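You operate a simulated robot arm through the tools that you are given. There is no shell and no other tool. Be economical: measure what you need, move in short steps, check, and stop when the job is done.

You are at the controls of a simulated robot arm. One attempt, no reset.

Task
Knead the dough smooth and roll it out to the blue ring with the hand roller.
Fine: set the glass dome aside and stand the roller back.

It is judged by the outcome, as a careful person would: the job done as asked, and still so three seconds after it is handed in. It fails if anything else is knocked over, pushed out of place, dropped, spilled or broken.

Robot
A 6-joint arm with a two-finger parallel gripper, fixed in place. Base frame: the origin is at the foot of the arm, x ahead of it, y to its left, z up; the work surface is at about z = 903. Units: mm, degrees, N and s.
With the tool pointing down near the work surface it reaches from about 320 to 700 mm from the base axis. Its first joint turns from -166.0 to 166.0 degrees. Payload 4.1 kg.
Tool frame: the origin (TCP) lies between the finger pads and is the grasp point; the fingertips stand 23 mm ahead of it; z points along the fingers, y is the line along which they close. Largest opening 94 mm; finger width 38, thickness 10; the body of the gripper, 54 by 96 mm, starts 39 mm behind the TCP.
Orientation is told as [roll, pitch, yaw] about the base's x, y, z axes, in that order, counted from this pose: with the fingers straight down and closing along the base's y, the tool's x points along the base's -x, its y along +y and its z along -z.

Tools
- The arm moves only by the tool nudge_tool. Its argument "commands" is a list of rows, each a list of 3 entries, a list of its own where there are three numbers: the finger opening in mm, from 0 to 94, then the shift along the base's x, y, z in units of 100 mm (1.0 is 100 mm), then the turn, a rotation vector about the base's x, y, z in units of 60 degrees (1.0 is 60 degrees). In form: [[jaw, [dx, dy, dz], [wx, wy, wz]], ...]. A call has 1 to 20 rows; each row is the pose to reach, as a shift and turn from the pose commanded when the call began. A call with a number of a shift or a turn outside -1 to 1 is refused whole. Each row takes 0.2 s and may step no farther than 50 mm and 8.6 degrees from the row before; otherwise, or with a gripper value out of range, the whole call is refused. A pose out of reach is approached as far as the arm can. The call stops where the force on the tool passes 40 N (or 10 N more than at its start, if that is more) or the arm is blocked; 0.2 s more then pass. The fingers move at their own pace (about 45 mm/s each) and stop on an object; they squeeze with about 23 N. The grip force told is the motor's: it shows also when the fingers shut on nothing. Time passes only in rows, and 0.2 s behind the last, so rows that repeat a pose let the fingers close. The reply holds the time, the measured pose of the TCP, the force on the tool along the base axes, the opening and the grip force, in the units named above and with some noise.
- Cameras (640 x 400 px; columns grow to the right, rows downward): "scene" is fixed at [47.8, 651.3, 1506.2]; the picture's right is [-0.79, -0.61, 0.00], its down [-0.28, 0.35, -0.89] and it looks along [0.55, -0.71, -0.45] (base axes); focal length 359 px, centre (320, 200). "wrist" rides on the gripper at [-39, 0, -44] in the tool frame; the picture's right is [0.00, -1.00, 0.00], its down [0.97, 0.00, -0.24] and it looks along [0.24, 0.00, 0.97] (tool axes); focal length 218 px, centre (320, 200).
- capture(camera): a new picture of that camera. It takes no simulated time.
- raise_lower(by): slides the trunk up (or, below 0, down) by that many mm; the arm rides with it, the base frame stays. It gives what a move gives, with no picture.
- point_at(camera, pixels): for up to 12 pixels [column, row] of the newest picture of that camera ("zoom" is the newest enlarged one), the place [x, y, z] in the base frame of the surface seen there, good to about 3 mm. It takes no simulated time.
- enlarge(camera, box): a new picture of the part [left, top, right, bottom] of that camera's present view, enlarged. It takes no simulated time.
- close_job(): hands the job in; it is judged then, once.

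Keep the steps short. Do not move on a guess: measure, check each grasp and each placing, and mend mistakes. In all there are 80 turns and 38 pictures (those below and enlarged ones count). Leave the gripper open and the arm clear of the work at the hand-in unless told otherwise, and finish with a single line.

The tools are called after "Emit:" by a JSON object that holds its "op" and its "data". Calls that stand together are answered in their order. nudge_tool: Moves the arm, as the interface text tells. Its arguments: {"type":"object","properties":{"commands":{"type":"array","items":{"type":"array"}}},"required":["commands"]} The other tools are called the same way: raise_lower (by) slides the trunk up or down; capture (camera) takes a picture; point_at (camera, pixels) gives the place of the surface under pixels of a picture; enlarge (camera, box) takes an enlarged picture of a part of a camera's view; close_job () hands the job in.

At the start:

```text
time: 0.0
eef_pos: [378.7, -138.7, 1250.8]
orientation: [0.0, 0.0, -0.1]
force: [-0.4, -0.8, 0.4]
gripper_width: 94.2
gripper_force: 0.0
trunk travel left (down, up): [-525.0, 65.0]
```

scene: 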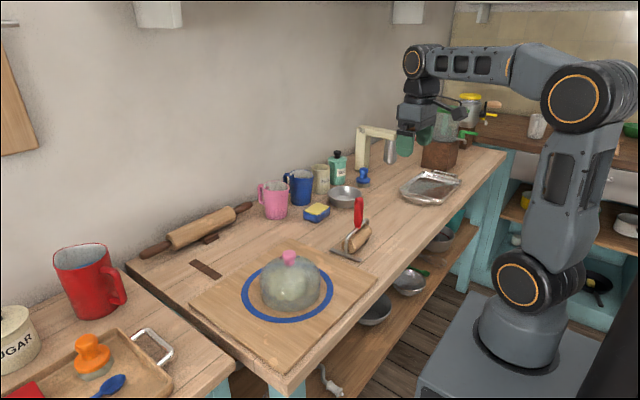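
wrist: 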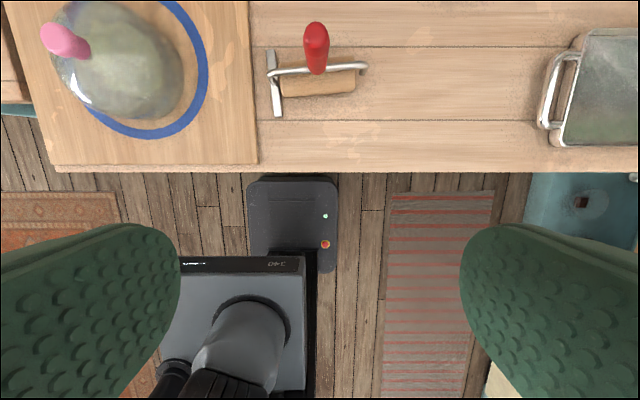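

I see the dome with a pink knob near (288,258) and the hand roller with a red handle near (358,215). I'll enlarge both first.

Emit:
{"op": "enlarge", "data": {"camera": "scene", "box": [180, 180, 400, 320]}}

Emit:
{"op": "point_at", "data": {"camera": "scene", "pixels": [[289, 257], [358, 210], [345, 240], [369, 236], [333, 250], [360, 261], [191, 303], [276, 373], [376, 282], [270, 250], [290, 310], [242, 293]]}}

Emit:
{"op": "point_at", "data": {"camera": "wrist", "pixels": [[52, 40], [316, 40], [280, 85], [355, 80], [272, 60], [278, 115], [366, 68], [205, 60], [150, 132], [255, 160], [55, 165], [316, 65]]}}

```text
2.86 times, centred on (290, 250) of scene
```

zoom: 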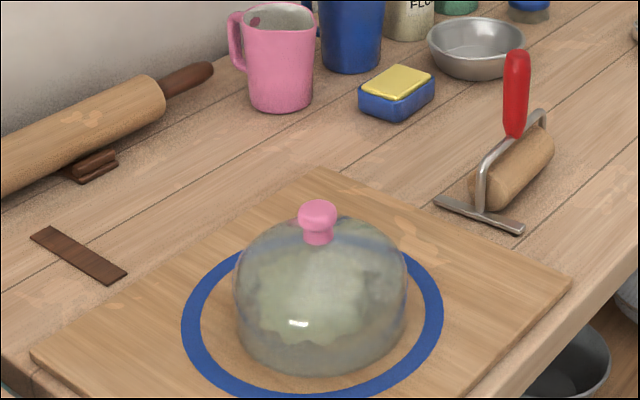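

```text
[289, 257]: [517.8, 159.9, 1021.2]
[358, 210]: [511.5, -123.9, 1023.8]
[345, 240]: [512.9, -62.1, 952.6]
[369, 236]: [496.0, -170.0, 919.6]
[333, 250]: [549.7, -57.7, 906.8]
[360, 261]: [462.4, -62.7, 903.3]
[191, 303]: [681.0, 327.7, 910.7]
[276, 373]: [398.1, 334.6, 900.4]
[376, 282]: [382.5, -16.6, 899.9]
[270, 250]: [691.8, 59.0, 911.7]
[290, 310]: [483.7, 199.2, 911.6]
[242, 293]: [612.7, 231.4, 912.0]
```

```text
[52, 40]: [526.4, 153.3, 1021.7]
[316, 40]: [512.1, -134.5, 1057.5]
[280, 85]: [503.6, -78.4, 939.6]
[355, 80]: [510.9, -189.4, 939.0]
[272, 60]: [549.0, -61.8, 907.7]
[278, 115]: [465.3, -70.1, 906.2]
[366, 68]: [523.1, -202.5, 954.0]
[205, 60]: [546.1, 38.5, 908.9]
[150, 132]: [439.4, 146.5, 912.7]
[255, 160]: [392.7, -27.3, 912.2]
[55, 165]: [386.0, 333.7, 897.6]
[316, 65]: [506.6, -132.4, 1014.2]
```

The dome knob is at about (520,157,1021) and the roller handle at about (510,-132). Next I'll measure the free counter between the roller and the tray, where the dome could go.

Emit:
{"op": "point_at", "data": {"camera": "wrist", "pixels": [[540, 100], [550, 60], [575, 40], [450, 60], [450, 160], [450, 5], [540, 10], [560, 145], [380, 165], [190, 90], [130, 30], [100, 120]]}}

Emit:
{"op": "point_at", "data": {"camera": "scene", "pixels": [[400, 192], [425, 206], [345, 190], [362, 197], [330, 205], [316, 222], [405, 183], [375, 210], [390, 225], [285, 252], [293, 253], [289, 264]]}}

Emit:
{"op": "point_at", "data": {"camera": "zoom", "pixels": [[318, 205], [318, 240], [515, 60], [515, 130], [482, 200], [540, 120], [437, 200], [522, 230], [236, 290], [405, 290], [320, 372], [545, 155]]}}

```text
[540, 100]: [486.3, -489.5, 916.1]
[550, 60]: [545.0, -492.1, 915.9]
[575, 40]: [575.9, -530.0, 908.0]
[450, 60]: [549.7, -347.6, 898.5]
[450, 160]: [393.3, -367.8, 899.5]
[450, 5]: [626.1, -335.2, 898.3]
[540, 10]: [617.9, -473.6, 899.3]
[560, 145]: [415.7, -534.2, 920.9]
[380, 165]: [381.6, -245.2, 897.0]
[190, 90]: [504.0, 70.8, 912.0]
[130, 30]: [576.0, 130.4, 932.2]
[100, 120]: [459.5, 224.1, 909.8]
```

```text
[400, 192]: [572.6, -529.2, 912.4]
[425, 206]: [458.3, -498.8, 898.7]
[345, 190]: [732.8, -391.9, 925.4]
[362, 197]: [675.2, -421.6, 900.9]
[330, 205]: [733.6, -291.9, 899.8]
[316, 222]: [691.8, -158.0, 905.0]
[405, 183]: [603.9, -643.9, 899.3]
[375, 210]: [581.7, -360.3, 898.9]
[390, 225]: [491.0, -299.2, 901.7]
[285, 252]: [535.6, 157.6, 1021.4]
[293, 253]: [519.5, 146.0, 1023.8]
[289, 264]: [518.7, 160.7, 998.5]
```

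```text
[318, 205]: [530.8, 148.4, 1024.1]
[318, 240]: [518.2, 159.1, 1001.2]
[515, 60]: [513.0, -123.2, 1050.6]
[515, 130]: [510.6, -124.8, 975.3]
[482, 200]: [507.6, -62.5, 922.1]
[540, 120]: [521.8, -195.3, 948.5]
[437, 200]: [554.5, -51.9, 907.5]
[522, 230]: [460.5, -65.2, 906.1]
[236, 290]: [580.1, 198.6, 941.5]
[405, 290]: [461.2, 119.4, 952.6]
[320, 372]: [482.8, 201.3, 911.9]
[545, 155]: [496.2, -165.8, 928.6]
```

The counter is clear from y -230 to -470, so the dome can stand at about (500,-330). I'm now moving high over the dome to look at it with the wrist camera.

Emit:
{"op": "nudge_tool", "data": {"commands": [[94, [0.2, 0.33, -0.1], [0, 0, 0]], [94, [0.35, 0.66, -0.2], [0, 0, 0]], [94, [0.5, 0.98, -0.3], [0, 0, 0]]]}}

Emit:
{"op": "nudge_tool", "data": {"commands": [[94, [0.2, 0.33, -0.1], [0, 0, 0]], [94, [0.35, 0.66, -0.2], [0, 0, 0]], [94, [0.5, 0.98, -0.3], [0, 0, 0]]]}}

Emit:
{"op": "nudge_tool", "data": {"commands": [[94, [0.2, 0.33, -0.1], [0, 0, 0]], [94, [0.35, 0.66, -0.2], [0, 0, 0]], [94, [0.46, 0.98, -0.3], [0, 0, 0]]]}}

Emit:
{"op": "capture", "data": {"camera": "wrist"}}

```text
time: 0.8
eef_pos: [428.2, -38.3, 1221.3]
orientation: [0.0, 0.0, -0.1]
force: [0.7, 0.1, -0.3]
gripper_width: 94.1
gripper_force: 0.1
trunk travel left (down, up): [-525.0, 65.0]
```

```text
time: 1.6
eef_pos: [477.2, 58.3, 1190.8]
orientation: [0.1, 0.1, 0.0]
force: [0.1, -0.6, 0.1]
gripper_width: 94.1
gripper_force: 0.1
trunk travel left (down, up): [-525.0, 65.0]
```

```text
time: 2.4
eef_pos: [526.3, 157.4, 1161.3]
orientation: [0.0, 0.0, 0.0]
force: [-0.5, -0.2, -0.6]
gripper_width: 93.9
gripper_force: 0.1
trunk travel left (down, up): [-525.0, 65.0]
```

```text
34 pictures are left
```

wrist: 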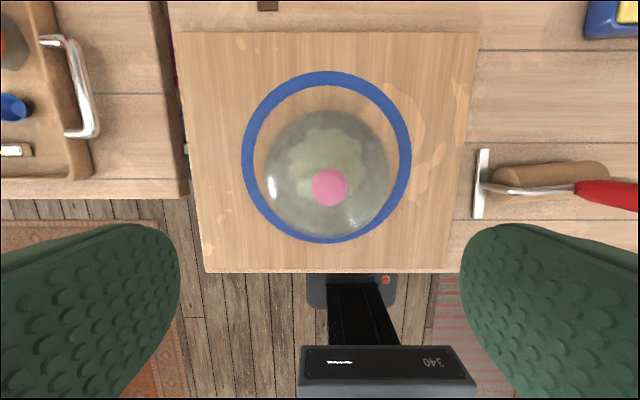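

The knob is at (329,187) and the ring spans columns 243–411 and rows 71–243. I'll measure both.

Emit:
{"op": "point_at", "data": {"camera": "wrist", "pixels": [[329, 187], [313, 187], [345, 187], [329, 172], [329, 203], [244, 157], [410, 157], [327, 73], [327, 241], [396, 157], [257, 157], [327, 87]]}}

```text
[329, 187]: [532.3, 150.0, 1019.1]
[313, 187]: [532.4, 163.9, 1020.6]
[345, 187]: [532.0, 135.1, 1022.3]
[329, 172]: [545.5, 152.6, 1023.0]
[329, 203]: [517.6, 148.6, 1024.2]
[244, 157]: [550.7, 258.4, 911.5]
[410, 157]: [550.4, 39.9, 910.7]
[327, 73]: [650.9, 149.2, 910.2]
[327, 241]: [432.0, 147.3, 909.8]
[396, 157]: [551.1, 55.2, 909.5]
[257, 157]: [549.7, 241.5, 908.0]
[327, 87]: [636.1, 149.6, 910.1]
```

The ring is centred at (541,149), with outer radius 110 and inner radius about 94. The knob is centred at (532,150). I'm lining up and descending to it.

Emit:
{"op": "nudge_tool", "data": {"commands": [[80, [0.057, -0.074, -0.4], [0, 0, 0]], [70, [0.057, -0.074, -0.8], [0, 0, 0]], [70, [0.057, -0.074, -0.95], [0, 0, 0]]]}}

Emit:
{"op": "nudge_tool", "data": {"commands": [[60, [0, 0, -0.25], [0, 0, 0]], [60, [0, 0, -0.44], [0, 0, 0]], [60, [0, 0, -0.44], [0, 0, 0]]]}}

Emit:
{"op": "nudge_tool", "data": {"commands": [[30, [0, 0, 0], [0, 0, 0]], [15, [0, 0, 0], [0, 0, 0]], [15, [0, 0, 0], [0, 0, 0]], [15, [0, 0, 0], [0, 0, 0]]]}}

Emit:
{"op": "capture", "data": {"camera": "wrist"}}

```text
time: 3.2
eef_pos: [529.8, 148.7, 1065.9]
orientation: [0.0, 0.0, 0.0]
force: [0.1, -0.3, -0.8]
gripper_width: 70.0
gripper_force: 0.1
trunk travel left (down, up): [-525.0, 65.0]
```

```text
time: 4.0
eef_pos: [529.5, 148.5, 1021.7]
orientation: [0.1, 0.0, 0.0]
force: [0.1, 0.3, 0.0]
gripper_width: 60.0
gripper_force: 0.0
trunk travel left (down, up): [-525.0, 65.0]
```

```text
time: 5.0
eef_pos: [530.0, 149.5, 1021.4]
orientation: [0.0, 0.0, 0.0]
force: [0.4, 1.4, -0.8]
gripper_width: 30.9
gripper_force: 23.4
trunk travel left (down, up): [-525.0, 65.0]
```

```text
33 pictures are left
```

wrist: 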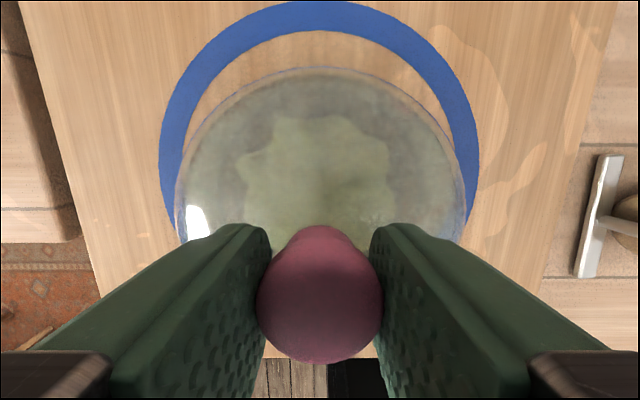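

The fingers hold the knob at 30.9 mm with 23 N. I'm lifting slowly and will check that only the dome comes up.

Emit:
{"op": "nudge_tool", "data": {"commands": [[12, [0, 0, 0.05], [0, 0, 0]], [12, [0, 0, 0.2], [0, 0, 0]], [12, [0, 0, 0.5], [0, 0, 0]], [12, [0, 0, 0.8], [0, 0, 0]], [12, [0, 0, 1.0], [0, 0, 0]]]}}

Emit:
{"op": "nudge_tool", "data": {"commands": [[12, [0, 0, 0.3], [0, 0, 0]], [12, [0, 0, 0.6], [0, 0, 0]], [12, [0, 0, 0.9], [0, 0, 0]], [12, [0, 0, 1.0], [0, 0, 0]]]}}

Emit:
{"op": "capture", "data": {"camera": "scene"}}

```text
time: 6.2
eef_pos: [529.7, 148.9, 1120.4]
orientation: [-0.1, 0.0, 0.0]
force: [-1.4, 0.1, -2.8]
gripper_width: 31.2
gripper_force: 22.6
trunk travel left (down, up): [-525.0, 65.0]
```

```text
time: 7.2
eef_pos: [530.5, 148.3, 1218.4]
orientation: [0.0, 0.1, 0.1]
force: [-0.3, 0.4, -3.1]
gripper_width: 31.3
gripper_force: 22.9
trunk travel left (down, up): [-525.0, 65.0]
```

```text
32 pictures are left
```

scene: 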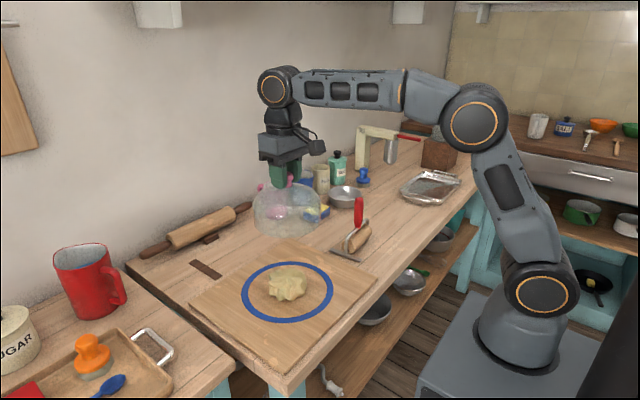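

The dome is up and the lumpy dough stays on the board. I'm carrying the dome over to the free counter at this height.

Emit:
{"op": "nudge_tool", "data": {"commands": [[12, [0, -0.25, 0], [0, 0, 0]], [12, [0, -0.6, 0], [0, 0, 0]], [12, [-0.04, -0.97, 0], [0, 0, 0]]]}}

Emit:
{"op": "nudge_tool", "data": {"commands": [[12, [0, -0.3, 0], [0, 0, 0]], [12, [0, -0.65, 0], [0, 0, 0]], [12, [-0.04, -0.97, 0], [0, 0, 0]]]}}

Emit:
{"op": "nudge_tool", "data": {"commands": [[12, [0, -0.3, 0], [0, 0, 0]], [12, [0, -0.65, 0], [0, 0, 0]], [12, [-0.04, -0.97, 0], [0, 0, 0]]]}}

Emit:
{"op": "nudge_tool", "data": {"commands": [[12, [0, -0.3, 0], [0, 0, 0]], [12, [0, -0.65, 0], [0, 0, 0]], [12, [-0.04, -0.97, 0], [0, 0, 0]]]}}

Emit:
{"op": "nudge_tool", "data": {"commands": [[12, [0, -0.3, 0], [0, 0, 0]], [12, [0, -0.65, 0], [0, 0, 0]], [12, [-0.04, -0.97, 0], [0, 0, 0]], [12, [-0.04, -0.97, 0], [0, 0, 0]]]}}

Emit:
{"op": "capture", "data": {"camera": "scene"}}

```text
time: 8.0
eef_pos: [527.6, 52.0, 1221.9]
orientation: [0.0, 0.0, 0.0]
force: [-0.3, 0.4, -1.8]
gripper_width: 31.2
gripper_force: 22.9
trunk travel left (down, up): [-525.0, 65.0]
```

```text
time: 8.8
eef_pos: [522.4, -45.8, 1221.4]
orientation: [-0.1, 0.1, 0.1]
force: [0.6, -0.6, -1.8]
gripper_width: 31.3
gripper_force: 23.1
trunk travel left (down, up): [-525.0, 65.0]
```

```text
time: 9.6
eef_pos: [519.0, -140.7, 1219.6]
orientation: [0.0, -0.1, 0.0]
force: [-0.4, 0.3, -2.5]
gripper_width: 31.3
gripper_force: 22.9
trunk travel left (down, up): [-525.0, 65.0]
```

```text
time: 10.4
eef_pos: [513.7, -237.7, 1221.5]
orientation: [0.0, 0.1, 0.1]
force: [0.2, -0.4, -2.5]
gripper_width: 31.1
gripper_force: 22.8
trunk travel left (down, up): [-525.0, 65.0]
```

```text
time: 11.4
eef_pos: [509.7, -336.5, 1220.0]
orientation: [0.0, 0.0, 0.0]
force: [1.0, -0.4, -2.4]
gripper_width: 31.2
gripper_force: 22.9
trunk travel left (down, up): [-525.0, 65.0]
```

```text
31 pictures are left
```

scene: 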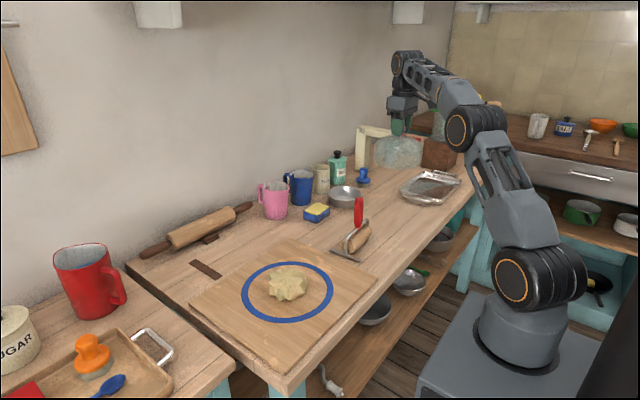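

The dome is now above the clear counter. I'm lowering it, and the last part will be in small steps.

Emit:
{"op": "nudge_tool", "data": {"commands": [[12, [0, 0, -0.3], [0, 0, 0]], [12, [0, 0, -0.65], [0, 0, 0]], [12, [0, 0, -1.0], [0, 0, 0]]]}}

Emit:
{"op": "nudge_tool", "data": {"commands": [[12, [0, 0, -0.3], [0, 0, 0]], [12, [0, 0, -0.6], [0, 0, 0]], [12, [0, 0, -0.8], [0, 0, 0]], [12, [0, 0, -0.92], [0, 0, 0]], [12, [0, 0, -1.0], [0, 0, 0]], [12, [0, 0, -1.0], [0, 0, 0]]]}}

Emit:
{"op": "nudge_tool", "data": {"commands": [[12, [0, 0, -0.02], [0, 0, 0]], [12, [0, 0, -0.04], [0, 0, 0]], [12, [0, 0, -0.06], [0, 0, 0]], [12, [0, 0, -0.08], [0, 0, 0]]]}}

```text
time: 12.2
eef_pos: [509.0, -338.2, 1121.5]
orientation: [0.1, 0.0, 0.0]
force: [0.4, -0.2, -1.4]
gripper_width: 30.9
gripper_force: 22.9
trunk travel left (down, up): [-525.0, 65.0]
```

```text
time: 13.6
eef_pos: [511.2, -333.9, 1018.9]
orientation: [0.0, -0.1, 0.1]
force: [0.6, 0.8, -2.4]
gripper_width: 31.1
gripper_force: 22.8
trunk travel left (down, up): [-525.0, 65.0]
```

```text
time: 14.6
eef_pos: [510.0, -336.2, 1012.3]
orientation: [0.0, 0.0, -0.1]
force: [-0.2, -0.3, -2.0]
gripper_width: 30.9
gripper_force: 23.2
trunk travel left (down, up): [-525.0, 65.0]
```

The tool still carries about 2 N, so the dome has not landed. I'm lowering it millimetre by millimetre.

Emit:
{"op": "nudge_tool", "data": {"commands": [[12, [0, 0, -0.01], [0, 0, 0]], [12, [0, 0, -0.02], [0, 0, 0]], [12, [0, 0, -0.02], [0, 0, 0]]]}}

Emit:
{"op": "enlarge", "data": {"camera": "scene", "box": [340, 120, 480, 210]}}

```text
time: 15.4
eef_pos: [509.9, -337.1, 1010.2]
orientation: [0.0, 0.0, 0.1]
force: [-0.5, -0.5, -2.4]
gripper_width: 30.8
gripper_force: 22.9
trunk travel left (down, up): [-525.0, 65.0]
```

```text
4.44 times, centred on (410, 165) of scene
```

zoom: 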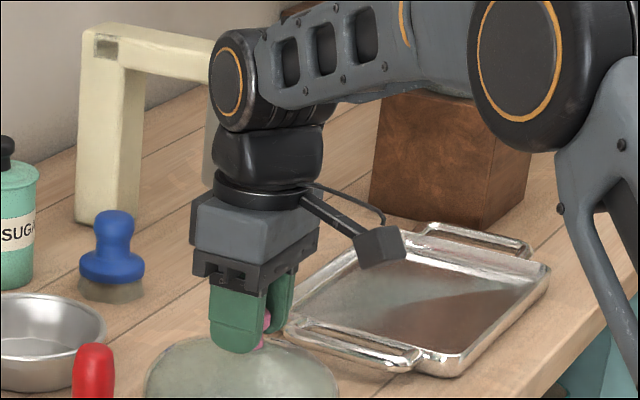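

Emit:
{"op": "nudge_tool", "data": {"commands": [[12, [0, 0, -0.01], [0, 0, 0]], [12, [0, 0, -0.02], [0, 0, 0]], [12, [0, 0, -0.03], [0, 0, 0]], [12, [0, 0, -0.03], [0, 0, 0]]]}}

Emit:
{"op": "nudge_tool", "data": {"commands": [[12, [0, 0, -0.01], [0, 0, 0]], [12, [0, 0, -0.02], [0, 0, 0]], [12, [0, 0, -0.02], [0, 0, 0]]]}}

```text
time: 16.4
eef_pos: [509.7, -335.7, 1010.5]
orientation: [-0.1, -0.3, 0.0]
force: [4.3, -4.1, 19.6]
gripper_width: 31.1
gripper_force: 23.7
trunk travel left (down, up): [-525.0, 65.0]
```

```text
time: 17.2
eef_pos: [509.1, -336.4, 1007.5]
orientation: [-0.2, -0.3, 0.0]
force: [4.2, -5.8, 31.2]
gripper_width: 31.1
gripper_force: 23.4
trunk travel left (down, up): [-525.0, 65.0]
```

The dome has landed, with 31 N of push. I'm easing up 4 mm to unload it, then opening the fingers and rising.

Emit:
{"op": "nudge_tool", "data": {"commands": [[12, [0, 0, 0.02], [0, 0, 0]], [12, [0, 0, 0.035], [0, 0, 0]], [12, [0, 0, 0.035], [0, 0, 0]]]}}

Emit:
{"op": "nudge_tool", "data": {"commands": [[60, [0, 0, 0], [0, 0, 0]], [60, [0, 0, 0], [0, 0, 0]], [60, [0, 0, 0], [0, 0, 0]], [60, [0, 0, 0.3], [0, 0, 0]], [60, [0, 0, 0.7], [0, 0, 0]], [60, [0, 0, 1.0], [0, 0, 0]]]}}

Emit:
{"op": "capture", "data": {"camera": "scene"}}

```text
time: 18.0
eef_pos: [508.9, -335.6, 1007.8]
orientation: [0.1, 0.0, 0.0]
force: [2.8, -4.3, 10.6]
gripper_width: 31.3
gripper_force: 22.8
trunk travel left (down, up): [-525.0, 65.0]
```

```text
time: 19.4
eef_pos: [509.5, -339.9, 1112.1]
orientation: [0.1, 0.0, 0.0]
force: [-0.7, 0.4, -0.3]
gripper_width: 60.0
gripper_force: 0.0
trunk travel left (down, up): [-525.0, 65.0]
```

```text
29 pictures are left
```

scene: 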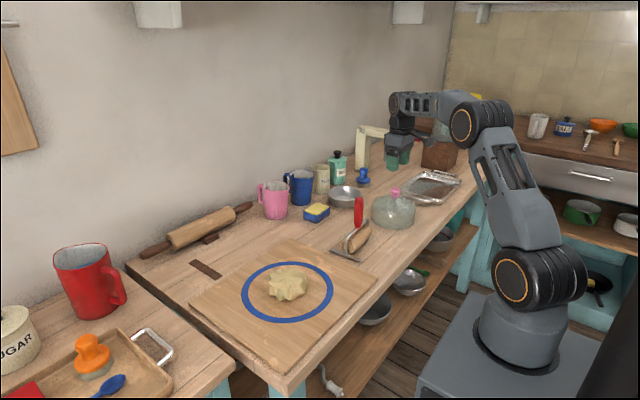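

The dome stands upright on the counter. I'm moving over the roller handle at about (511,-130), staying above it, to look.

Emit:
{"op": "nudge_tool", "data": {"commands": [[60, [0, 0.3, 0.25], [0, 0, 0]], [60, [0, 0.65, 0.5], [0, 0, 0]], [60, [0, 1.0, 0.5], [0, 0, 0]]]}}

Emit:
{"op": "nudge_tool", "data": {"commands": [[60, [0, 0.3, 0], [0, 0, 0]], [60, [0, 0.65, 0], [0, 0, 0]], [60, [0, 1.0, 0], [0, 0, 0]], [60, [0, 1.0, 0], [0, 0, 0]]]}}

Emit:
{"op": "capture", "data": {"camera": "wrist"}}

Emit:
{"op": "enlarge", "data": {"camera": "scene", "box": [310, 180, 410, 270]}}

Emit:
{"op": "enlarge", "data": {"camera": "scene", "box": [230, 240, 350, 335]}}

```text
time: 20.2
eef_pos: [506.5, -237.1, 1160.4]
orientation: [0.0, 0.0, 0.0]
force: [-0.1, 0.6, -0.1]
gripper_width: 60.2
gripper_force: 0.0
trunk travel left (down, up): [-525.0, 65.0]
```

```text
time: 21.2
eef_pos: [506.9, -134.8, 1159.5]
orientation: [0.0, 0.0, 0.0]
force: [0.2, 0.3, -0.6]
gripper_width: 60.0
gripper_force: 0.1
trunk travel left (down, up): [-525.0, 65.0]
```

```text
28 pictures are left
```

wrist: 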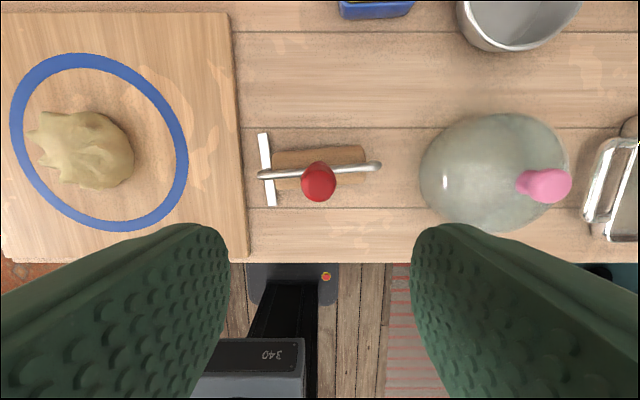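

```text
4.44 times, centred on (360, 225) of scene
```

zoom: 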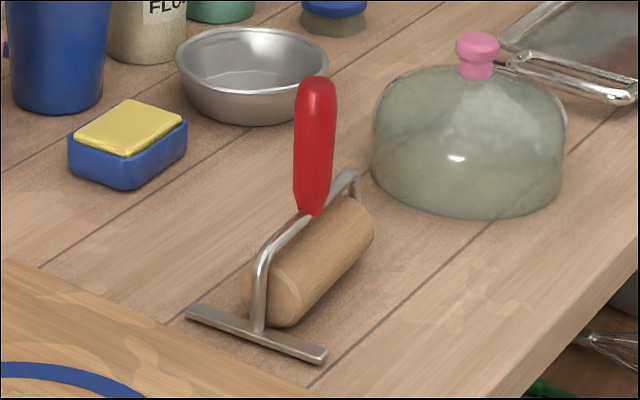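

```text
4.21 times, centred on (290, 288) of scene
```

zoom: 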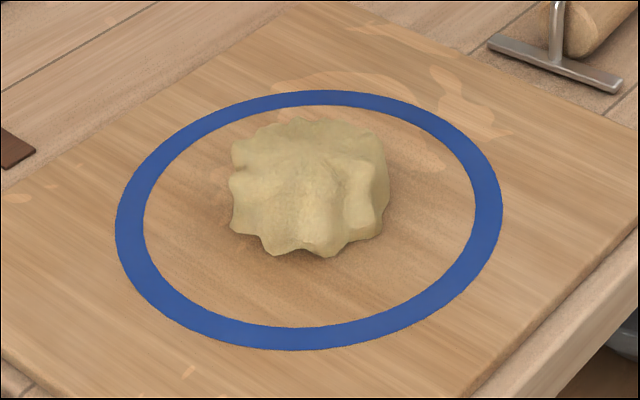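

The roller stands on its wooden cylinder and a cross foot at the +y end. The dough is lumpy, so kneading comes first. I'll measure the dough in this enlarged view.

Emit:
{"op": "point_at", "data": {"camera": "zoom", "pixels": [[305, 170], [232, 155], [232, 225], [270, 250], [330, 255], [385, 190], [375, 135], [300, 122], [340, 190], [260, 190], [320, 150], [350, 150]]}}

Emit:
{"op": "point_at", "data": {"camera": "wrist", "pixels": [[85, 150], [40, 140], [130, 155], [95, 112], [85, 185], [110, 140], [318, 185], [318, 165], [318, 200], [303, 183], [335, 183], [265, 150]]}}

```text
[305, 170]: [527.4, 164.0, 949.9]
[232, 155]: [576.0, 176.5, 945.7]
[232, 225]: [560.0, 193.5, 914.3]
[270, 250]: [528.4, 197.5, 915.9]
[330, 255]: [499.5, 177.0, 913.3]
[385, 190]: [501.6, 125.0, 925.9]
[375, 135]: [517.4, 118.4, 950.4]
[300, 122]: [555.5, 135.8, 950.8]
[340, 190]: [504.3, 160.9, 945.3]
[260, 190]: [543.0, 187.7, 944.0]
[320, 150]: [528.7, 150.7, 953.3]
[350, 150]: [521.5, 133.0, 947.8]
```

```text
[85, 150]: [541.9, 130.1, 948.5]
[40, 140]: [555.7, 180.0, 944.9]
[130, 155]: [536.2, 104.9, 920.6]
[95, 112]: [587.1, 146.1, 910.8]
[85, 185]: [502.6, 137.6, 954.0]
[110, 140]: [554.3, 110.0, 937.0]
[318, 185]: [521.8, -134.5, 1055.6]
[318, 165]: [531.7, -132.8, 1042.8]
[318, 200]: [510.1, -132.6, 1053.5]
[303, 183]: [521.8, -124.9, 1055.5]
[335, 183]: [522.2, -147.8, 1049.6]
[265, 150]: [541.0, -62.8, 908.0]
```

The dough is about 42 mm high and about 42 mm in radius, centred near (538,152). The roller handle is at (520,-135). I'm going over the dough with closed fingers to knead by pressing.

Emit:
{"op": "nudge_tool", "data": {"commands": [[40, [0.1, 0.33, 0], [0, 0, 0]], [20, [0.2, 0.66, 0], [0, 0, 0]], [0, [0.31, 1.0, 0], [0, 0, 0]]]}}

Emit:
{"op": "nudge_tool", "data": {"commands": [[0, [0, 0.33, 0], [0, 0, 0]], [0, [0, 0.66, 0], [0, 0, 0]], [0, [0, 1.0, 0], [0, 0, 0]]]}}

Emit:
{"op": "nudge_tool", "data": {"commands": [[0, [0, 0.33, -0.3], [0, 0, 0]], [0, [0, 0.66, -0.6], [0, 0, 0]], [0, [0, 0.87, -0.9], [0, 0, 0]]]}}

Emit:
{"op": "nudge_tool", "data": {"commands": [[0, [0, 0, -0.3], [0, 0, 0]], [0, [0, 0, -0.6], [0, 0, 0]], [0, [0, 0, -0.85], [0, 0, 0]], [0, [0, 0, -0.85], [0, 0, 0]]]}}

```text
time: 22.0
eef_pos: [539.1, -35.1, 1160.2]
orientation: [0.1, 0.0, 0.0]
force: [0.0, -0.4, 0.5]
gripper_width: 0.2
gripper_force: 8.8
trunk travel left (down, up): [-525.0, 65.0]
```

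```text
time: 22.8
eef_pos: [541.3, 62.5, 1160.9]
orientation: [0.0, 0.0, 0.0]
force: [0.5, -0.8, 0.3]
gripper_width: 0.1
gripper_force: 23.0
trunk travel left (down, up): [-525.0, 65.0]
```

```text
time: 23.6
eef_pos: [540.7, 149.7, 1071.6]
orientation: [0.0, 0.0, 0.0]
force: [0.3, 0.7, 0.4]
gripper_width: 0.0
gripper_force: 23.3
trunk travel left (down, up): [-525.0, 65.0]
```

```text
time: 24.6
eef_pos: [536.9, 150.1, 984.1]
orientation: [0.1, 0.0, 0.0]
force: [0.0, -0.6, -0.4]
gripper_width: 0.2
gripper_force: 23.5
trunk travel left (down, up): [-525.0, 65.0]
```

The tips are at about z 961, just above the dough top. I'm pressing down in small steps and watching the force.

Emit:
{"op": "nudge_tool", "data": {"commands": [[0, [0, 0, -0.05], [0, 0, 0]], [0, [0, 0, -0.1], [0, 0, 0]], [0, [0, 0, -0.14], [0, 0, 0]], [0, [0, 0, -0.18], [0, 0, 0]], [0, [0, 0, -0.22], [0, 0, 0]], [0, [0, 0, -0.26], [0, 0, 0]]]}}

Emit:
{"op": "enlarge", "data": {"camera": "scene", "box": [230, 220, 350, 335]}}

```text
time: 25.4
eef_pos: [537.3, 149.1, 978.2]
orientation: [0.1, -0.6, 0.0]
force: [-13.3, -4.2, 20.3]
gripper_width: 0.0
gripper_force: 23.2
trunk travel left (down, up): [-525.0, 65.0]
stopped in row 4: the force on the tool passed its limit (the readings are from after the stop); the commanded pose is now the measured one
```

```text
3.48 times, centred on (290, 278) of scene
```

zoom: 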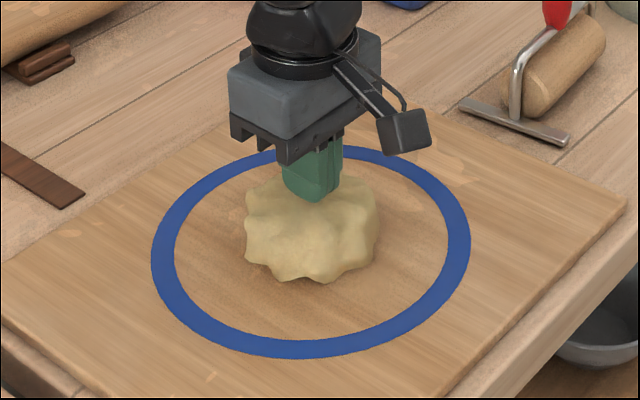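

The dough is firm and the press stopped near 40 N. The lumps look a little softer. I'll lift off and compare.

Emit:
{"op": "nudge_tool", "data": {"commands": [[0, [0, 0, 0.1], [0, 0, 0]], [0, [0, 0, 0.4], [0, 0, 0]], [0, [0, 0, 0.6], [0, 0, 0]], [0, [0, 0, 0.6], [0, 0, 0]]]}}

Emit:
{"op": "enlarge", "data": {"camera": "scene", "box": [230, 240, 350, 335]}}

```text
time: 26.4
eef_pos: [541.4, 151.5, 1037.0]
orientation: [0.1, -0.2, 0.0]
force: [0.5, -0.2, 0.5]
gripper_width: 0.1
gripper_force: 23.2
trunk travel left (down, up): [-525.0, 65.0]
```

```text
4.21 times, centred on (290, 288) of scene
```

zoom: 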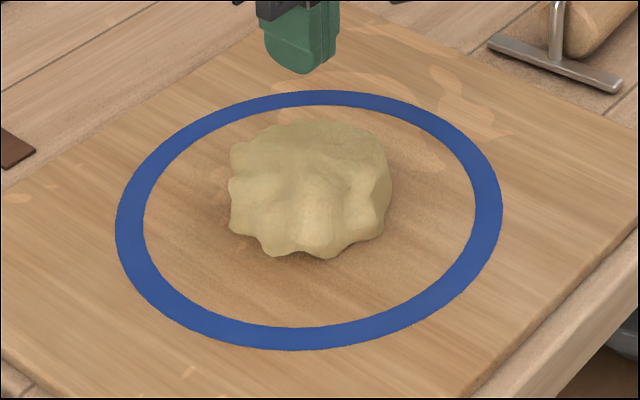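

It is visibly smoother where I pressed, so kneading works. I'm pressing in turn at several spots around the lump.

Emit:
{"op": "nudge_tool", "data": {"commands": [[0, [-0.2, 0.1, -0.45], [0, 0, 0]], [0, [-0.2, 0.1, -0.62], [0, 0, 0]], [0, [-0.2, 0.1, -0.66], [0, 0, 0]], [0, [-0.2, 0.1, -0.69], [0, 0, 0]], [0, [-0.2, 0.1, -0.5], [0, 0, 0]], [0, [-0.2, -0.12, -0.5], [0, 0, 0]], [0, [-0.2, -0.12, -0.62], [0, 0, 0]], [0, [-0.2, -0.12, -0.66], [0, 0, 0]], [0, [-0.2, -0.12, -0.69], [0, 0, 0]], [0, [-0.2, -0.12, -0.45], [0, 0, 0]], [0, [0.15, -0.12, -0.45], [0, 0, 0]], [0, [0.15, -0.12, -0.62], [0, 0, 0]], [0, [0.15, -0.12, -0.69], [0, 0, 0]], [0, [0.15, -0.12, -0.45], [0, 0, 0]], [0, [0.15, 0.2, -0.45], [0, 0, 0]], [0, [0.15, 0.2, -0.62], [0, 0, 0]], [0, [0.15, 0.2, -0.69], [0, 0, 0]], [0, [0.15, 0.2, -0.45], [0, 0, 0]]]}}

Emit:
{"op": "enlarge", "data": {"camera": "scene", "box": [230, 240, 350, 335]}}

```text
refused: row 1 steps farther than a row can; nothing moved
```

```text
4.21 times, centred on (290, 288) of scene
```

zoom: 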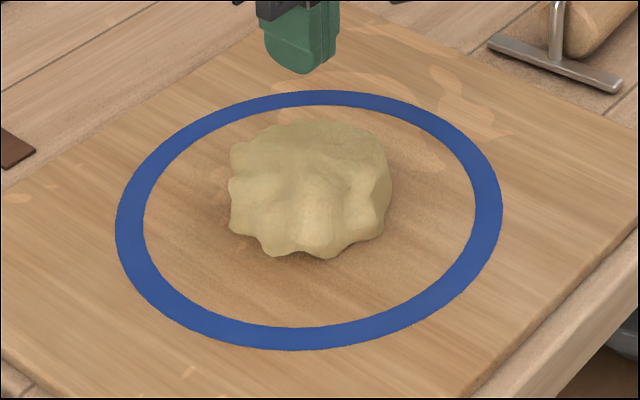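

The first row was slightly too long and the call was refused. I'm repeating it with a shorter approach.

Emit:
{"op": "nudge_tool", "data": {"commands": [[0, [-0.1, 0.05, -0.25], [0, 0, 0]], [0, [-0.2, 0.1, -0.5], [0, 0, 0]], [0, [-0.2, 0.1, -0.62], [0, 0, 0]], [0, [-0.2, 0.1, -0.66], [0, 0, 0]], [0, [-0.2, 0.1, -0.69], [0, 0, 0]], [0, [-0.2, 0.1, -0.5], [0, 0, 0]], [0, [-0.2, -0.12, -0.5], [0, 0, 0]], [0, [-0.2, -0.12, -0.62], [0, 0, 0]], [0, [-0.2, -0.12, -0.66], [0, 0, 0]], [0, [-0.2, -0.12, -0.69], [0, 0, 0]], [0, [-0.2, -0.12, -0.45], [0, 0, 0]], [0, [0.15, -0.12, -0.45], [0, 0, 0]], [0, [0.15, -0.12, -0.62], [0, 0, 0]], [0, [0.15, -0.12, -0.69], [0, 0, 0]], [0, [0.15, -0.12, -0.45], [0, 0, 0]], [0, [0.15, 0.2, -0.45], [0, 0, 0]], [0, [0.15, 0.2, -0.62], [0, 0, 0]], [0, [0.15, 0.2, -0.69], [0, 0, 0]], [0, [0.15, 0.2, -0.45], [0, 0, 0]]]}}

Emit:
{"op": "enlarge", "data": {"camera": "scene", "box": [230, 240, 350, 335]}}

```text
time: 27.5
eef_pos: [518.7, 161.1, 975.1]
orientation: [0.4, -1.0, -0.1]
force: [-12.3, -2.4, 17.1]
gripper_width: 0.0
gripper_force: 22.6
trunk travel left (down, up): [-525.0, 65.0]
stopped in row 5: the force on the tool passed its limit (the readings are from after the stop); the commanded pose is now the measured one
```

```text
4.21 times, centred on (290, 288) of scene
```

zoom: 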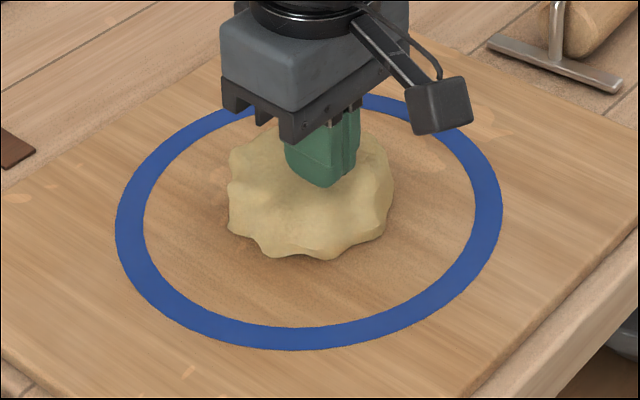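

It is smoother again, but the limit stops come early. I'm making gentler presses at the other spots and taking out the 1° tilt.

Emit:
{"op": "nudge_tool", "data": {"commands": [[0, [0, 0, 0.15], [-0.007, 0.017, 0]], [0, [0, -0.22, 0.15], [-0.007, 0.017, 0]], [0, [0, -0.22, 0.03], [-0.007, 0.017, 0]], [0, [0, -0.22, -0.005], [-0.007, 0.017, 0]], [0, [0, -0.22, 0.15], [-0.007, 0.017, 0]], [0, [0.35, -0.22, 0.15], [-0.007, 0.017, 0]], [0, [0.35, -0.22, 0.03], [-0.007, 0.017, 0]], [0, [0.35, -0.22, -0.005], [-0.007, 0.017, 0]], [0, [0.35, -0.22, 0.15], [-0.007, 0.017, 0]], [0, [0.35, 0.1, 0.15], [-0.007, 0.017, 0]], [0, [0.35, 0.1, 0.03], [-0.007, 0.017, 0]], [0, [0.35, 0.1, -0.005], [-0.007, 0.017, 0]], [0, [0.35, 0.1, 0.15], [-0.007, 0.017, 0]], [0, [0.18, -0.05, 0.15], [-0.007, 0.017, 0]], [0, [0.18, -0.05, 0.03], [-0.007, 0.017, 0]], [0, [0.18, -0.05, -0.005], [-0.007, 0.017, 0]], [0, [0.18, -0.05, 0.3], [-0.007, 0.017, 0]], [0, [0.18, -0.05, 0.7], [-0.007, 0.017, 0]]]}}

Emit:
{"op": "enlarge", "data": {"camera": "scene", "box": [230, 240, 350, 335]}}

```text
time: 31.3
eef_pos: [541.8, 157.1, 1042.6]
orientation: [-0.1, 0.1, -0.1]
force: [0.8, 0.9, -0.2]
gripper_width: 0.1
gripper_force: 22.8
trunk travel left (down, up): [-525.0, 65.0]
```

```text
4.21 times, centred on (290, 288) of scene
```

zoom: 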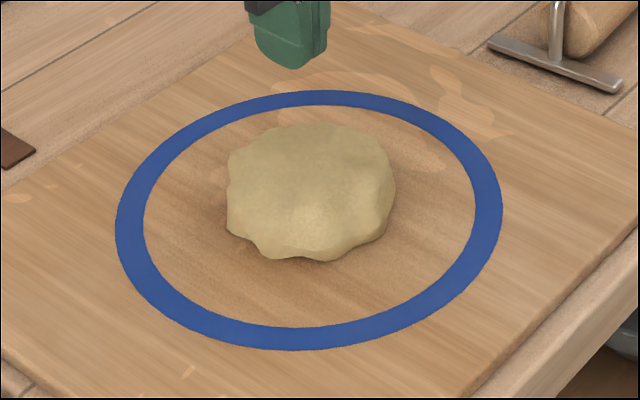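

It is much smoother. I'm doing another round of five presses, about 1 mm deeper, including the near edge that is still lobed.

Emit:
{"op": "nudge_tool", "data": {"commands": [[0, [-0.1, 0.1, -0.3], [0, 0, 0]], [0, [-0.2, 0.2, -0.55], [0, 0, 0]], [0, [-0.2, 0.2, -0.68], [0, 0, 0]], [0, [-0.2, 0.2, -0.715], [0, 0, 0]], [0, [-0.2, 0.2, -0.55], [0, 0, 0]], [0, [-0.22, -0.12, -0.55], [0, 0, 0]], [0, [-0.22, -0.12, -0.68], [0, 0, 0]], [0, [-0.22, -0.12, -0.715], [0, 0, 0]], [0, [-0.22, -0.12, -0.55], [0, 0, 0]], [0, [0.15, -0.2, -0.55], [0, 0, 0]], [0, [0.15, -0.2, -0.68], [0, 0, 0]], [0, [0.15, -0.2, -0.715], [0, 0, 0]], [0, [0.15, -0.2, -0.55], [0, 0, 0]], [0, [0.17, 0.2, -0.55], [0, 0, 0]], [0, [0.17, 0.2, -0.68], [0, 0, 0]], [0, [0.17, 0.2, -0.715], [0, 0, 0]], [0, [0.17, 0.2, -0.5], [0, 0, 0]], [0, [0.1, 0.1, -0.2], [0, 0, 0]], [0, [0, 0, 0], [0, 0, 0]]]}}

Emit:
{"op": "enlarge", "data": {"camera": "scene", "box": [230, 240, 350, 335]}}

```text
time: 35.3
eef_pos: [539.2, 157.3, 1041.6]
orientation: [-0.1, 0.2, 0.0]
force: [-1.1, -0.3, -0.2]
gripper_width: 0.1
gripper_force: 22.8
trunk travel left (down, up): [-525.0, 65.0]
```

```text
4.21 times, centred on (290, 288) of scene
```

zoom: 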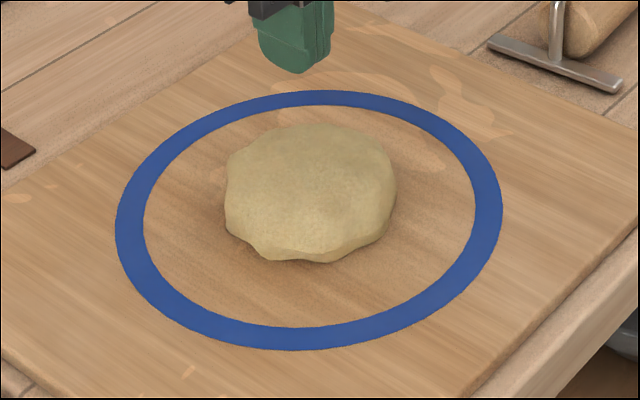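

It is nearly smooth. I'm doing one more round, then measuring.

Emit:
{"op": "nudge_tool", "data": {"commands": [[0, [-0.1, 0.1, -0.3], [0, 0, 0]], [0, [-0.2, 0.2, -0.55], [0, 0, 0]], [0, [-0.2, 0.2, -0.69], [0, 0, 0]], [0, [-0.2, 0.2, -0.725], [0, 0, 0]], [0, [-0.2, 0.2, -0.55], [0, 0, 0]], [0, [-0.22, -0.12, -0.55], [0, 0, 0]], [0, [-0.22, -0.12, -0.69], [0, 0, 0]], [0, [-0.22, -0.12, -0.725], [0, 0, 0]], [0, [-0.22, -0.12, -0.55], [0, 0, 0]], [0, [0.15, -0.2, -0.55], [0, 0, 0]], [0, [0.15, -0.2, -0.69], [0, 0, 0]], [0, [0.15, -0.2, -0.725], [0, 0, 0]], [0, [0.15, -0.2, -0.55], [0, 0, 0]], [0, [0.17, 0.2, -0.55], [0, 0, 0]], [0, [0.17, 0.2, -0.69], [0, 0, 0]], [0, [0.17, 0.2, -0.725], [0, 0, 0]], [0, [0.17, 0.2, -0.5], [0, 0, 0]], [0, [0.1, 0.1, -0.2], [0, 0, 0]], [0, [0, 0, 0], [0, 0, 0]]]}}

Emit:
{"op": "enlarge", "data": {"camera": "scene", "box": [230, 240, 350, 335]}}

Emit:
{"op": "point_at", "data": {"camera": "zoom", "pixels": [[310, 180], [228, 195], [260, 245], [320, 262], [393, 190], [330, 125], [280, 135], [360, 220]]}}

```text
time: 39.3
eef_pos: [539.6, 155.5, 1040.3]
orientation: [-0.1, 0.2, 0.0]
force: [0.0, 0.3, -0.4]
gripper_width: 0.1
gripper_force: 23.0
trunk travel left (down, up): [-525.0, 65.0]
```

```text
4.21 times, centred on (290, 288) of scene
```

zoom: 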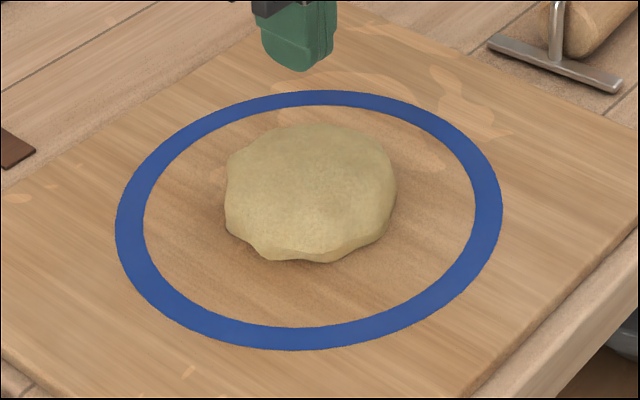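

```text
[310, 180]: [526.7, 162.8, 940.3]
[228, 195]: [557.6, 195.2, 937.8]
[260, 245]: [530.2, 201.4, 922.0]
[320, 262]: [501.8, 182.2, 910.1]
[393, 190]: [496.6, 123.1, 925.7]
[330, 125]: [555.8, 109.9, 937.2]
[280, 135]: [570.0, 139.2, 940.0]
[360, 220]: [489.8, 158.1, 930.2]
```

The top is now at about z 941, so that last round barely touched. I'm pressing again deeper, on the near side where a lobe is left.

Emit:
{"op": "nudge_tool", "data": {"commands": [[0, [-0.1, 0.12, -0.3], [0, 0, 0]], [0, [-0.15, 0.25, -0.65], [0, 0, 0]], [0, [-0.15, 0.25, -0.76], [0, 0, 0]], [0, [-0.15, 0.25, -0.79], [0, 0, 0]], [0, [-0.15, 0.25, -0.82], [0, 0, 0]], [0, [-0.15, 0.25, -0.6], [0, 0, 0]], [0, [-0.25, -0.1, -0.6], [0, 0, 0]], [0, [-0.25, -0.1, -0.76], [0, 0, 0]], [0, [-0.25, -0.1, -0.79], [0, 0, 0]], [0, [-0.25, -0.1, -0.82], [0, 0, 0]], [0, [-0.25, -0.1, -0.6], [0, 0, 0]], [0, [0.2, 0.2, -0.6], [0, 0, 0]], [0, [0.2, 0.2, -0.76], [0, 0, 0]], [0, [0.2, 0.2, -0.79], [0, 0, 0]], [0, [0.2, 0.2, -0.82], [0, 0, 0]], [0, [0.2, 0.2, -0.6], [0, 0, 0]], [0, [0.1, 0, -0.3], [0, 0, 0]], [0, [0, 0, 0], [0, 0, 0]]]}}

```text
refused: row 12 steps farther than a row can; nothing moved
```

Emit:
{"op": "nudge_tool", "data": {"commands": [[0, [-0.1, 0.12, -0.3], [0, 0, 0]], [0, [-0.15, 0.25, -0.65], [0, 0, 0]], [0, [-0.15, 0.25, -0.76], [0, 0, 0]], [0, [-0.15, 0.25, -0.79], [0, 0, 0]], [0, [-0.15, 0.25, -0.82], [0, 0, 0]], [0, [-0.15, 0.25, -0.6], [0, 0, 0]], [0, [-0.25, -0.1, -0.6], [0, 0, 0]], [0, [-0.25, -0.1, -0.76], [0, 0, 0]], [0, [-0.25, -0.1, -0.79], [0, 0, 0]], [0, [-0.25, -0.1, -0.82], [0, 0, 0]], [0, [-0.25, -0.1, -0.6], [0, 0, 0]], [0, [0, 0.05, -0.6], [0, 0, 0]], [0, [0.2, 0.2, -0.6], [0, 0, 0]], [0, [0.2, 0.2, -0.76], [0, 0, 0]], [0, [0.2, 0.2, -0.79], [0, 0, 0]], [0, [0.2, 0.2, -0.82], [0, 0, 0]], [0, [0.2, 0.2, -0.6], [0, 0, 0]], [0, [0.1, 0, -0.3], [0, 0, 0]], [0, [0, 0, 0], [0, 0, 0]]]}}

Emit:
{"op": "enlarge", "data": {"camera": "scene", "box": [230, 240, 350, 335]}}

Emit:
{"op": "point_at", "data": {"camera": "zoom", "pixels": [[310, 180], [228, 195], [320, 262], [393, 190], [280, 160], [340, 200]]}}

```text
time: 40.5
eef_pos: [524.9, 181.1, 969.9]
orientation: [0.1, -0.4, -0.1]
force: [-11.7, -5.0, 19.4]
gripper_width: 0.1
gripper_force: 23.4
trunk travel left (down, up): [-525.0, 65.0]
stopped in row 5: the force on the tool passed its limit (the readings are from after the stop); the commanded pose is now the measured one
```

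```text
4.21 times, centred on (290, 288) of scene
```

zoom: 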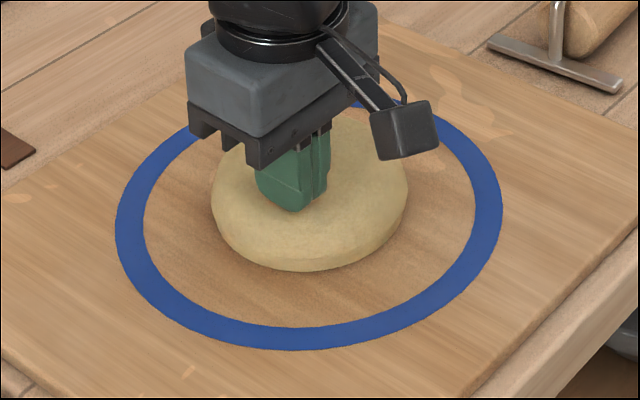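

```text
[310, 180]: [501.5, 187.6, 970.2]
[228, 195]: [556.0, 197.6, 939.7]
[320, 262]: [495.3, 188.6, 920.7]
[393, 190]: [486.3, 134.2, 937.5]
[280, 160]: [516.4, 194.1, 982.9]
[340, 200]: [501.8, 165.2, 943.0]
```

The dough is now smooth and round, so kneading is done. I'm lifting, straightening the tool and going back over the roller handle at (520,-135) with open fingers.

Emit:
{"op": "nudge_tool", "data": {"commands": [[0, [0, 0, 0.2], [0, 0.007, 0]], [0, [0, -0.15, 0.6], [0, 0.007, 0]], [0, [0, -0.45, 0.9], [0, 0.007, 0]], [0, [-0.02, -0.85, 1.0], [0, 0.007, 0]]]}}

Emit:
{"op": "nudge_tool", "data": {"commands": [[30, [0, -0.3, 0.3], [0, 0, 0]], [60, [0, -0.6, 0.6], [0, 0, 0]], [60, [-0.01, -1.0, 0.7], [0, 0, 0]]]}}

Emit:
{"op": "nudge_tool", "data": {"commands": [[60, [0, -0.4, 0], [0, 0, 0]], [60, [0, -0.8, 0], [0, 0, 0]], [60, [0, -1.0, 0], [0, 0, 0]]]}}

Emit:
{"op": "nudge_tool", "data": {"commands": [[60, [0, -0.31, 0], [0, 0, 0]], [60, [0, -0.31, 0], [0, 0, 0]], [60, [0, -0.31, 0], [0, 0, 0]]]}}

Emit:
{"op": "capture", "data": {"camera": "wrist"}}

```text
time: 41.5
eef_pos: [525.2, 96.4, 1066.5]
orientation: [0.1, 0.2, 0.0]
force: [0.6, 0.3, 0.2]
gripper_width: 0.0
gripper_force: 22.7
trunk travel left (down, up): [-525.0, 65.0]
```

```text
time: 42.3
eef_pos: [528.2, -3.4, 1137.1]
orientation: [0.1, 0.1, 0.1]
force: [-0.1, -0.3, 0.2]
gripper_width: 59.8
gripper_force: 0.0
trunk travel left (down, up): [-525.0, 65.0]
```

```text
time: 43.1
eef_pos: [526.7, -104.3, 1137.1]
orientation: [0.0, 0.3, 0.0]
force: [0.0, 0.3, -1.0]
gripper_width: 59.9
gripper_force: 0.0
trunk travel left (down, up): [-525.0, 65.0]
```

```text
time: 43.9
eef_pos: [523.8, -134.1, 1137.7]
orientation: [0.0, 0.1, -0.1]
force: [-0.2, -0.8, -0.6]
gripper_width: 59.5
gripper_force: 0.0
trunk travel left (down, up): [-525.0, 65.0]
```

```text
17 pictures are left
```

wrist: 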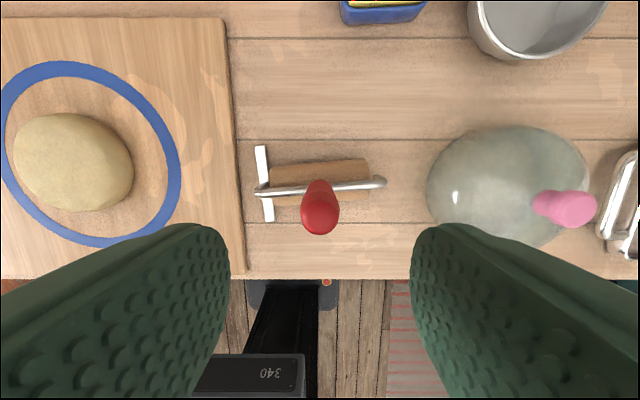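

The handle top is at (320,208). I'll measure its axis, the roller and the foot for the later put-back.

Emit:
{"op": "point_at", "data": {"camera": "wrist", "pixels": [[320, 220], [303, 215], [338, 215], [320, 232], [320, 205], [320, 185], [262, 148], [269, 218], [280, 200], [366, 190], [382, 180], [265, 190]]}}

```text
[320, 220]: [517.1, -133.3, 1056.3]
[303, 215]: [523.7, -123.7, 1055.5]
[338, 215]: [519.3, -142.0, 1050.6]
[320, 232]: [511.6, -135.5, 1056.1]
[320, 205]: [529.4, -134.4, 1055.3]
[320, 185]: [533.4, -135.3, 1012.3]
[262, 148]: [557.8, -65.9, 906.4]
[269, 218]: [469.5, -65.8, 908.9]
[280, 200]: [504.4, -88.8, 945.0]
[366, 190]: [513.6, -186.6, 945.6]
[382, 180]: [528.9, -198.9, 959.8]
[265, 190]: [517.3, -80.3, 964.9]
```

The handle axis is at (520,-134) with its top at 1057. I'm descending to TCP z 1025 and then closing.

Emit:
{"op": "nudge_tool", "data": {"commands": [[60, [-0.03, 0, -0.3], [0, 0, 0]], [60, [-0.03, 0, -0.6], [0, 0, 0]], [60, [-0.03, 0, -0.9], [0, 0, 0]], [60, [-0.03, 0, -1.0], [0, 0, 0]]]}}

Emit:
{"op": "nudge_tool", "data": {"commands": [[60, [0, 0, -0.06], [0, 0, 0]], [60, [0, 0, -0.12], [0, 0, 0]], [40, [0, 0, -0.12], [0, 0, 0]], [20, [0, 0, -0.12], [0, 0, 0]], [10, [0, 0, -0.12], [0, 0, 0]], [10, [0, 0, -0.12], [0, 0, 0]], [10, [0, 0, -0.12], [0, 0, 0]]]}}

Emit:
{"op": "enlarge", "data": {"camera": "scene", "box": [310, 180, 410, 270]}}

```text
time: 44.9
eef_pos: [519.5, -132.5, 1037.1]
orientation: [0.0, 0.2, 0.1]
force: [0.2, 0.3, 0.0]
gripper_width: 60.0
gripper_force: 0.2
trunk travel left (down, up): [-525.0, 65.0]
```

```text
time: 46.5
eef_pos: [519.8, -134.2, 1025.4]
orientation: [0.0, 0.2, 0.0]
force: [0.7, -0.8, -0.1]
gripper_width: 25.5
gripper_force: 23.1
trunk travel left (down, up): [-525.0, 65.0]
```

```text
4.44 times, centred on (360, 225) of scene
```

zoom: 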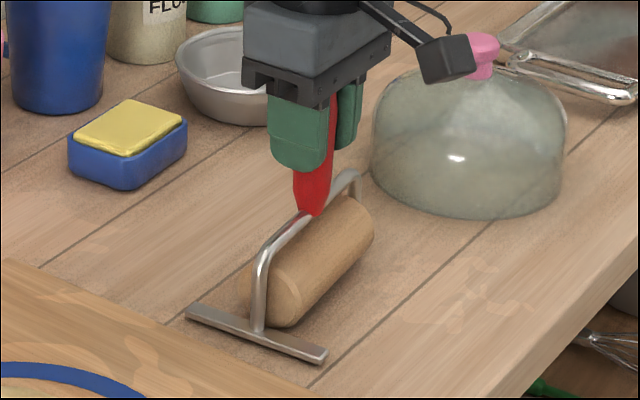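

The handle is held at 25.5 mm with 23 N. When standing, the TCP is at (520,-134,1025). I'm lifting straight up and checking.

Emit:
{"op": "nudge_tool", "data": {"commands": [[8, [0, 0, 0.05], [0, 0, 0]], [8, [0, 0, 0.2], [0, 0, 0]], [8, [0, 0, 0.5], [0, 0, 0]], [8, [0, 0, 0.8], [0, 0, 0]], [8, [0, 0, 0.95], [0, 0, 0]], [8, [0, 0, 0.95], [0, 0, 0]]]}}

Emit:
{"op": "enlarge", "data": {"camera": "scene", "box": [310, 150, 410, 260]}}

```text
time: 47.9
eef_pos: [520.6, -137.5, 1117.8]
orientation: [0.0, 0.2, 0.0]
force: [-0.2, -0.9, -5.1]
gripper_width: 25.3
gripper_force: 23.1
trunk travel left (down, up): [-525.0, 65.0]
```

```text
3.64 times, centred on (360, 205) of scene
```

zoom: 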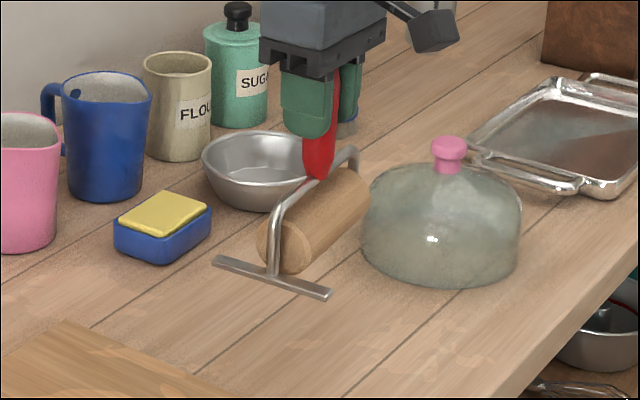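

The roller hangs level and its foot lifts with it. I'm carrying it over the dough at the ring centre (541,149).

Emit:
{"op": "nudge_tool", "data": {"commands": [[8, [0, 0.25, 0], [0, 0, 0]], [8, [0.05, 0.6, 0], [0, 0, 0]], [8, [0.1, 0.97, 0], [0, 0, 0]]]}}

Emit:
{"op": "nudge_tool", "data": {"commands": [[8, [0, 0.3, 0], [0, 0, 0]], [8, [0.05, 0.65, 0], [0, 0, 0]], [8, [0.1, 0.97, 0], [0, 0, 0]]]}}

Emit:
{"op": "nudge_tool", "data": {"commands": [[8, [0, 0.3, 0], [0, 0, 0]], [8, [0, 0.6, 0], [0, 0, 0]], [8, [0, 0.9, 0], [0, 0, 0]], [8, [0, 0.9, -0.2], [0, 0, 0]], [8, [0, 0.9, -0.3], [0, 0, 0]]]}}

Emit:
{"op": "enlarge", "data": {"camera": "scene", "box": [230, 220, 350, 335]}}

```text
time: 48.7
eef_pos: [531.9, -40.4, 1119.9]
orientation: [0.0, 0.2, 0.0]
force: [0.3, -0.1, -3.8]
gripper_width: 25.3
gripper_force: 23.0
trunk travel left (down, up): [-525.0, 65.0]
```

```text
time: 49.5
eef_pos: [538.7, 59.7, 1117.6]
orientation: [0.0, 0.1, 0.1]
force: [0.6, -0.2, -4.3]
gripper_width: 25.5
gripper_force: 22.8
trunk travel left (down, up): [-525.0, 65.0]
```

```text
time: 50.7
eef_pos: [539.4, 149.8, 1089.8]
orientation: [0.0, 0.2, 0.0]
force: [-0.1, 0.2, -4.1]
gripper_width: 25.6
gripper_force: 22.8
trunk travel left (down, up): [-525.0, 65.0]
```

```text
3.48 times, centred on (290, 278) of scene
```

zoom: 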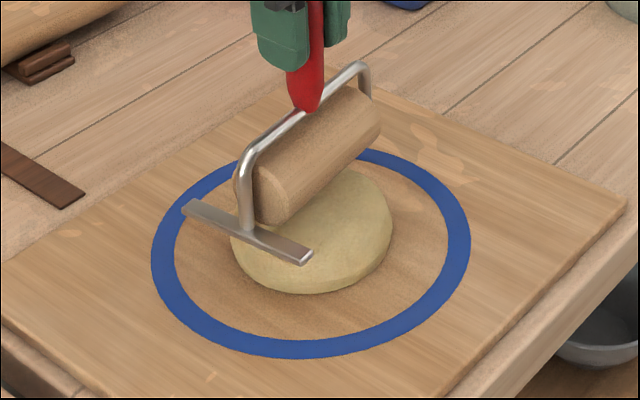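

The roller sits centred just above the dough. I'm lowering in 2 mm steps to make contact.

Emit:
{"op": "nudge_tool", "data": {"commands": [[8, [0, 0, -0.1], [0, 0, 0]], [8, [0, 0, -0.16], [0, 0, 0]], [8, [0, 0, -0.19], [0, 0, 0]], [8, [0, 0, -0.22], [0, 0, 0]], [8, [0, 0, -0.24], [0, 0, 0]]]}}

```text
time: 51.9
eef_pos: [539.4, 149.4, 1067.2]
orientation: [0.1, -0.1, 0.0]
force: [-0.5, -0.2, 18.9]
gripper_width: 25.5
gripper_force: 23.0
trunk travel left (down, up): [-525.0, 65.0]
```

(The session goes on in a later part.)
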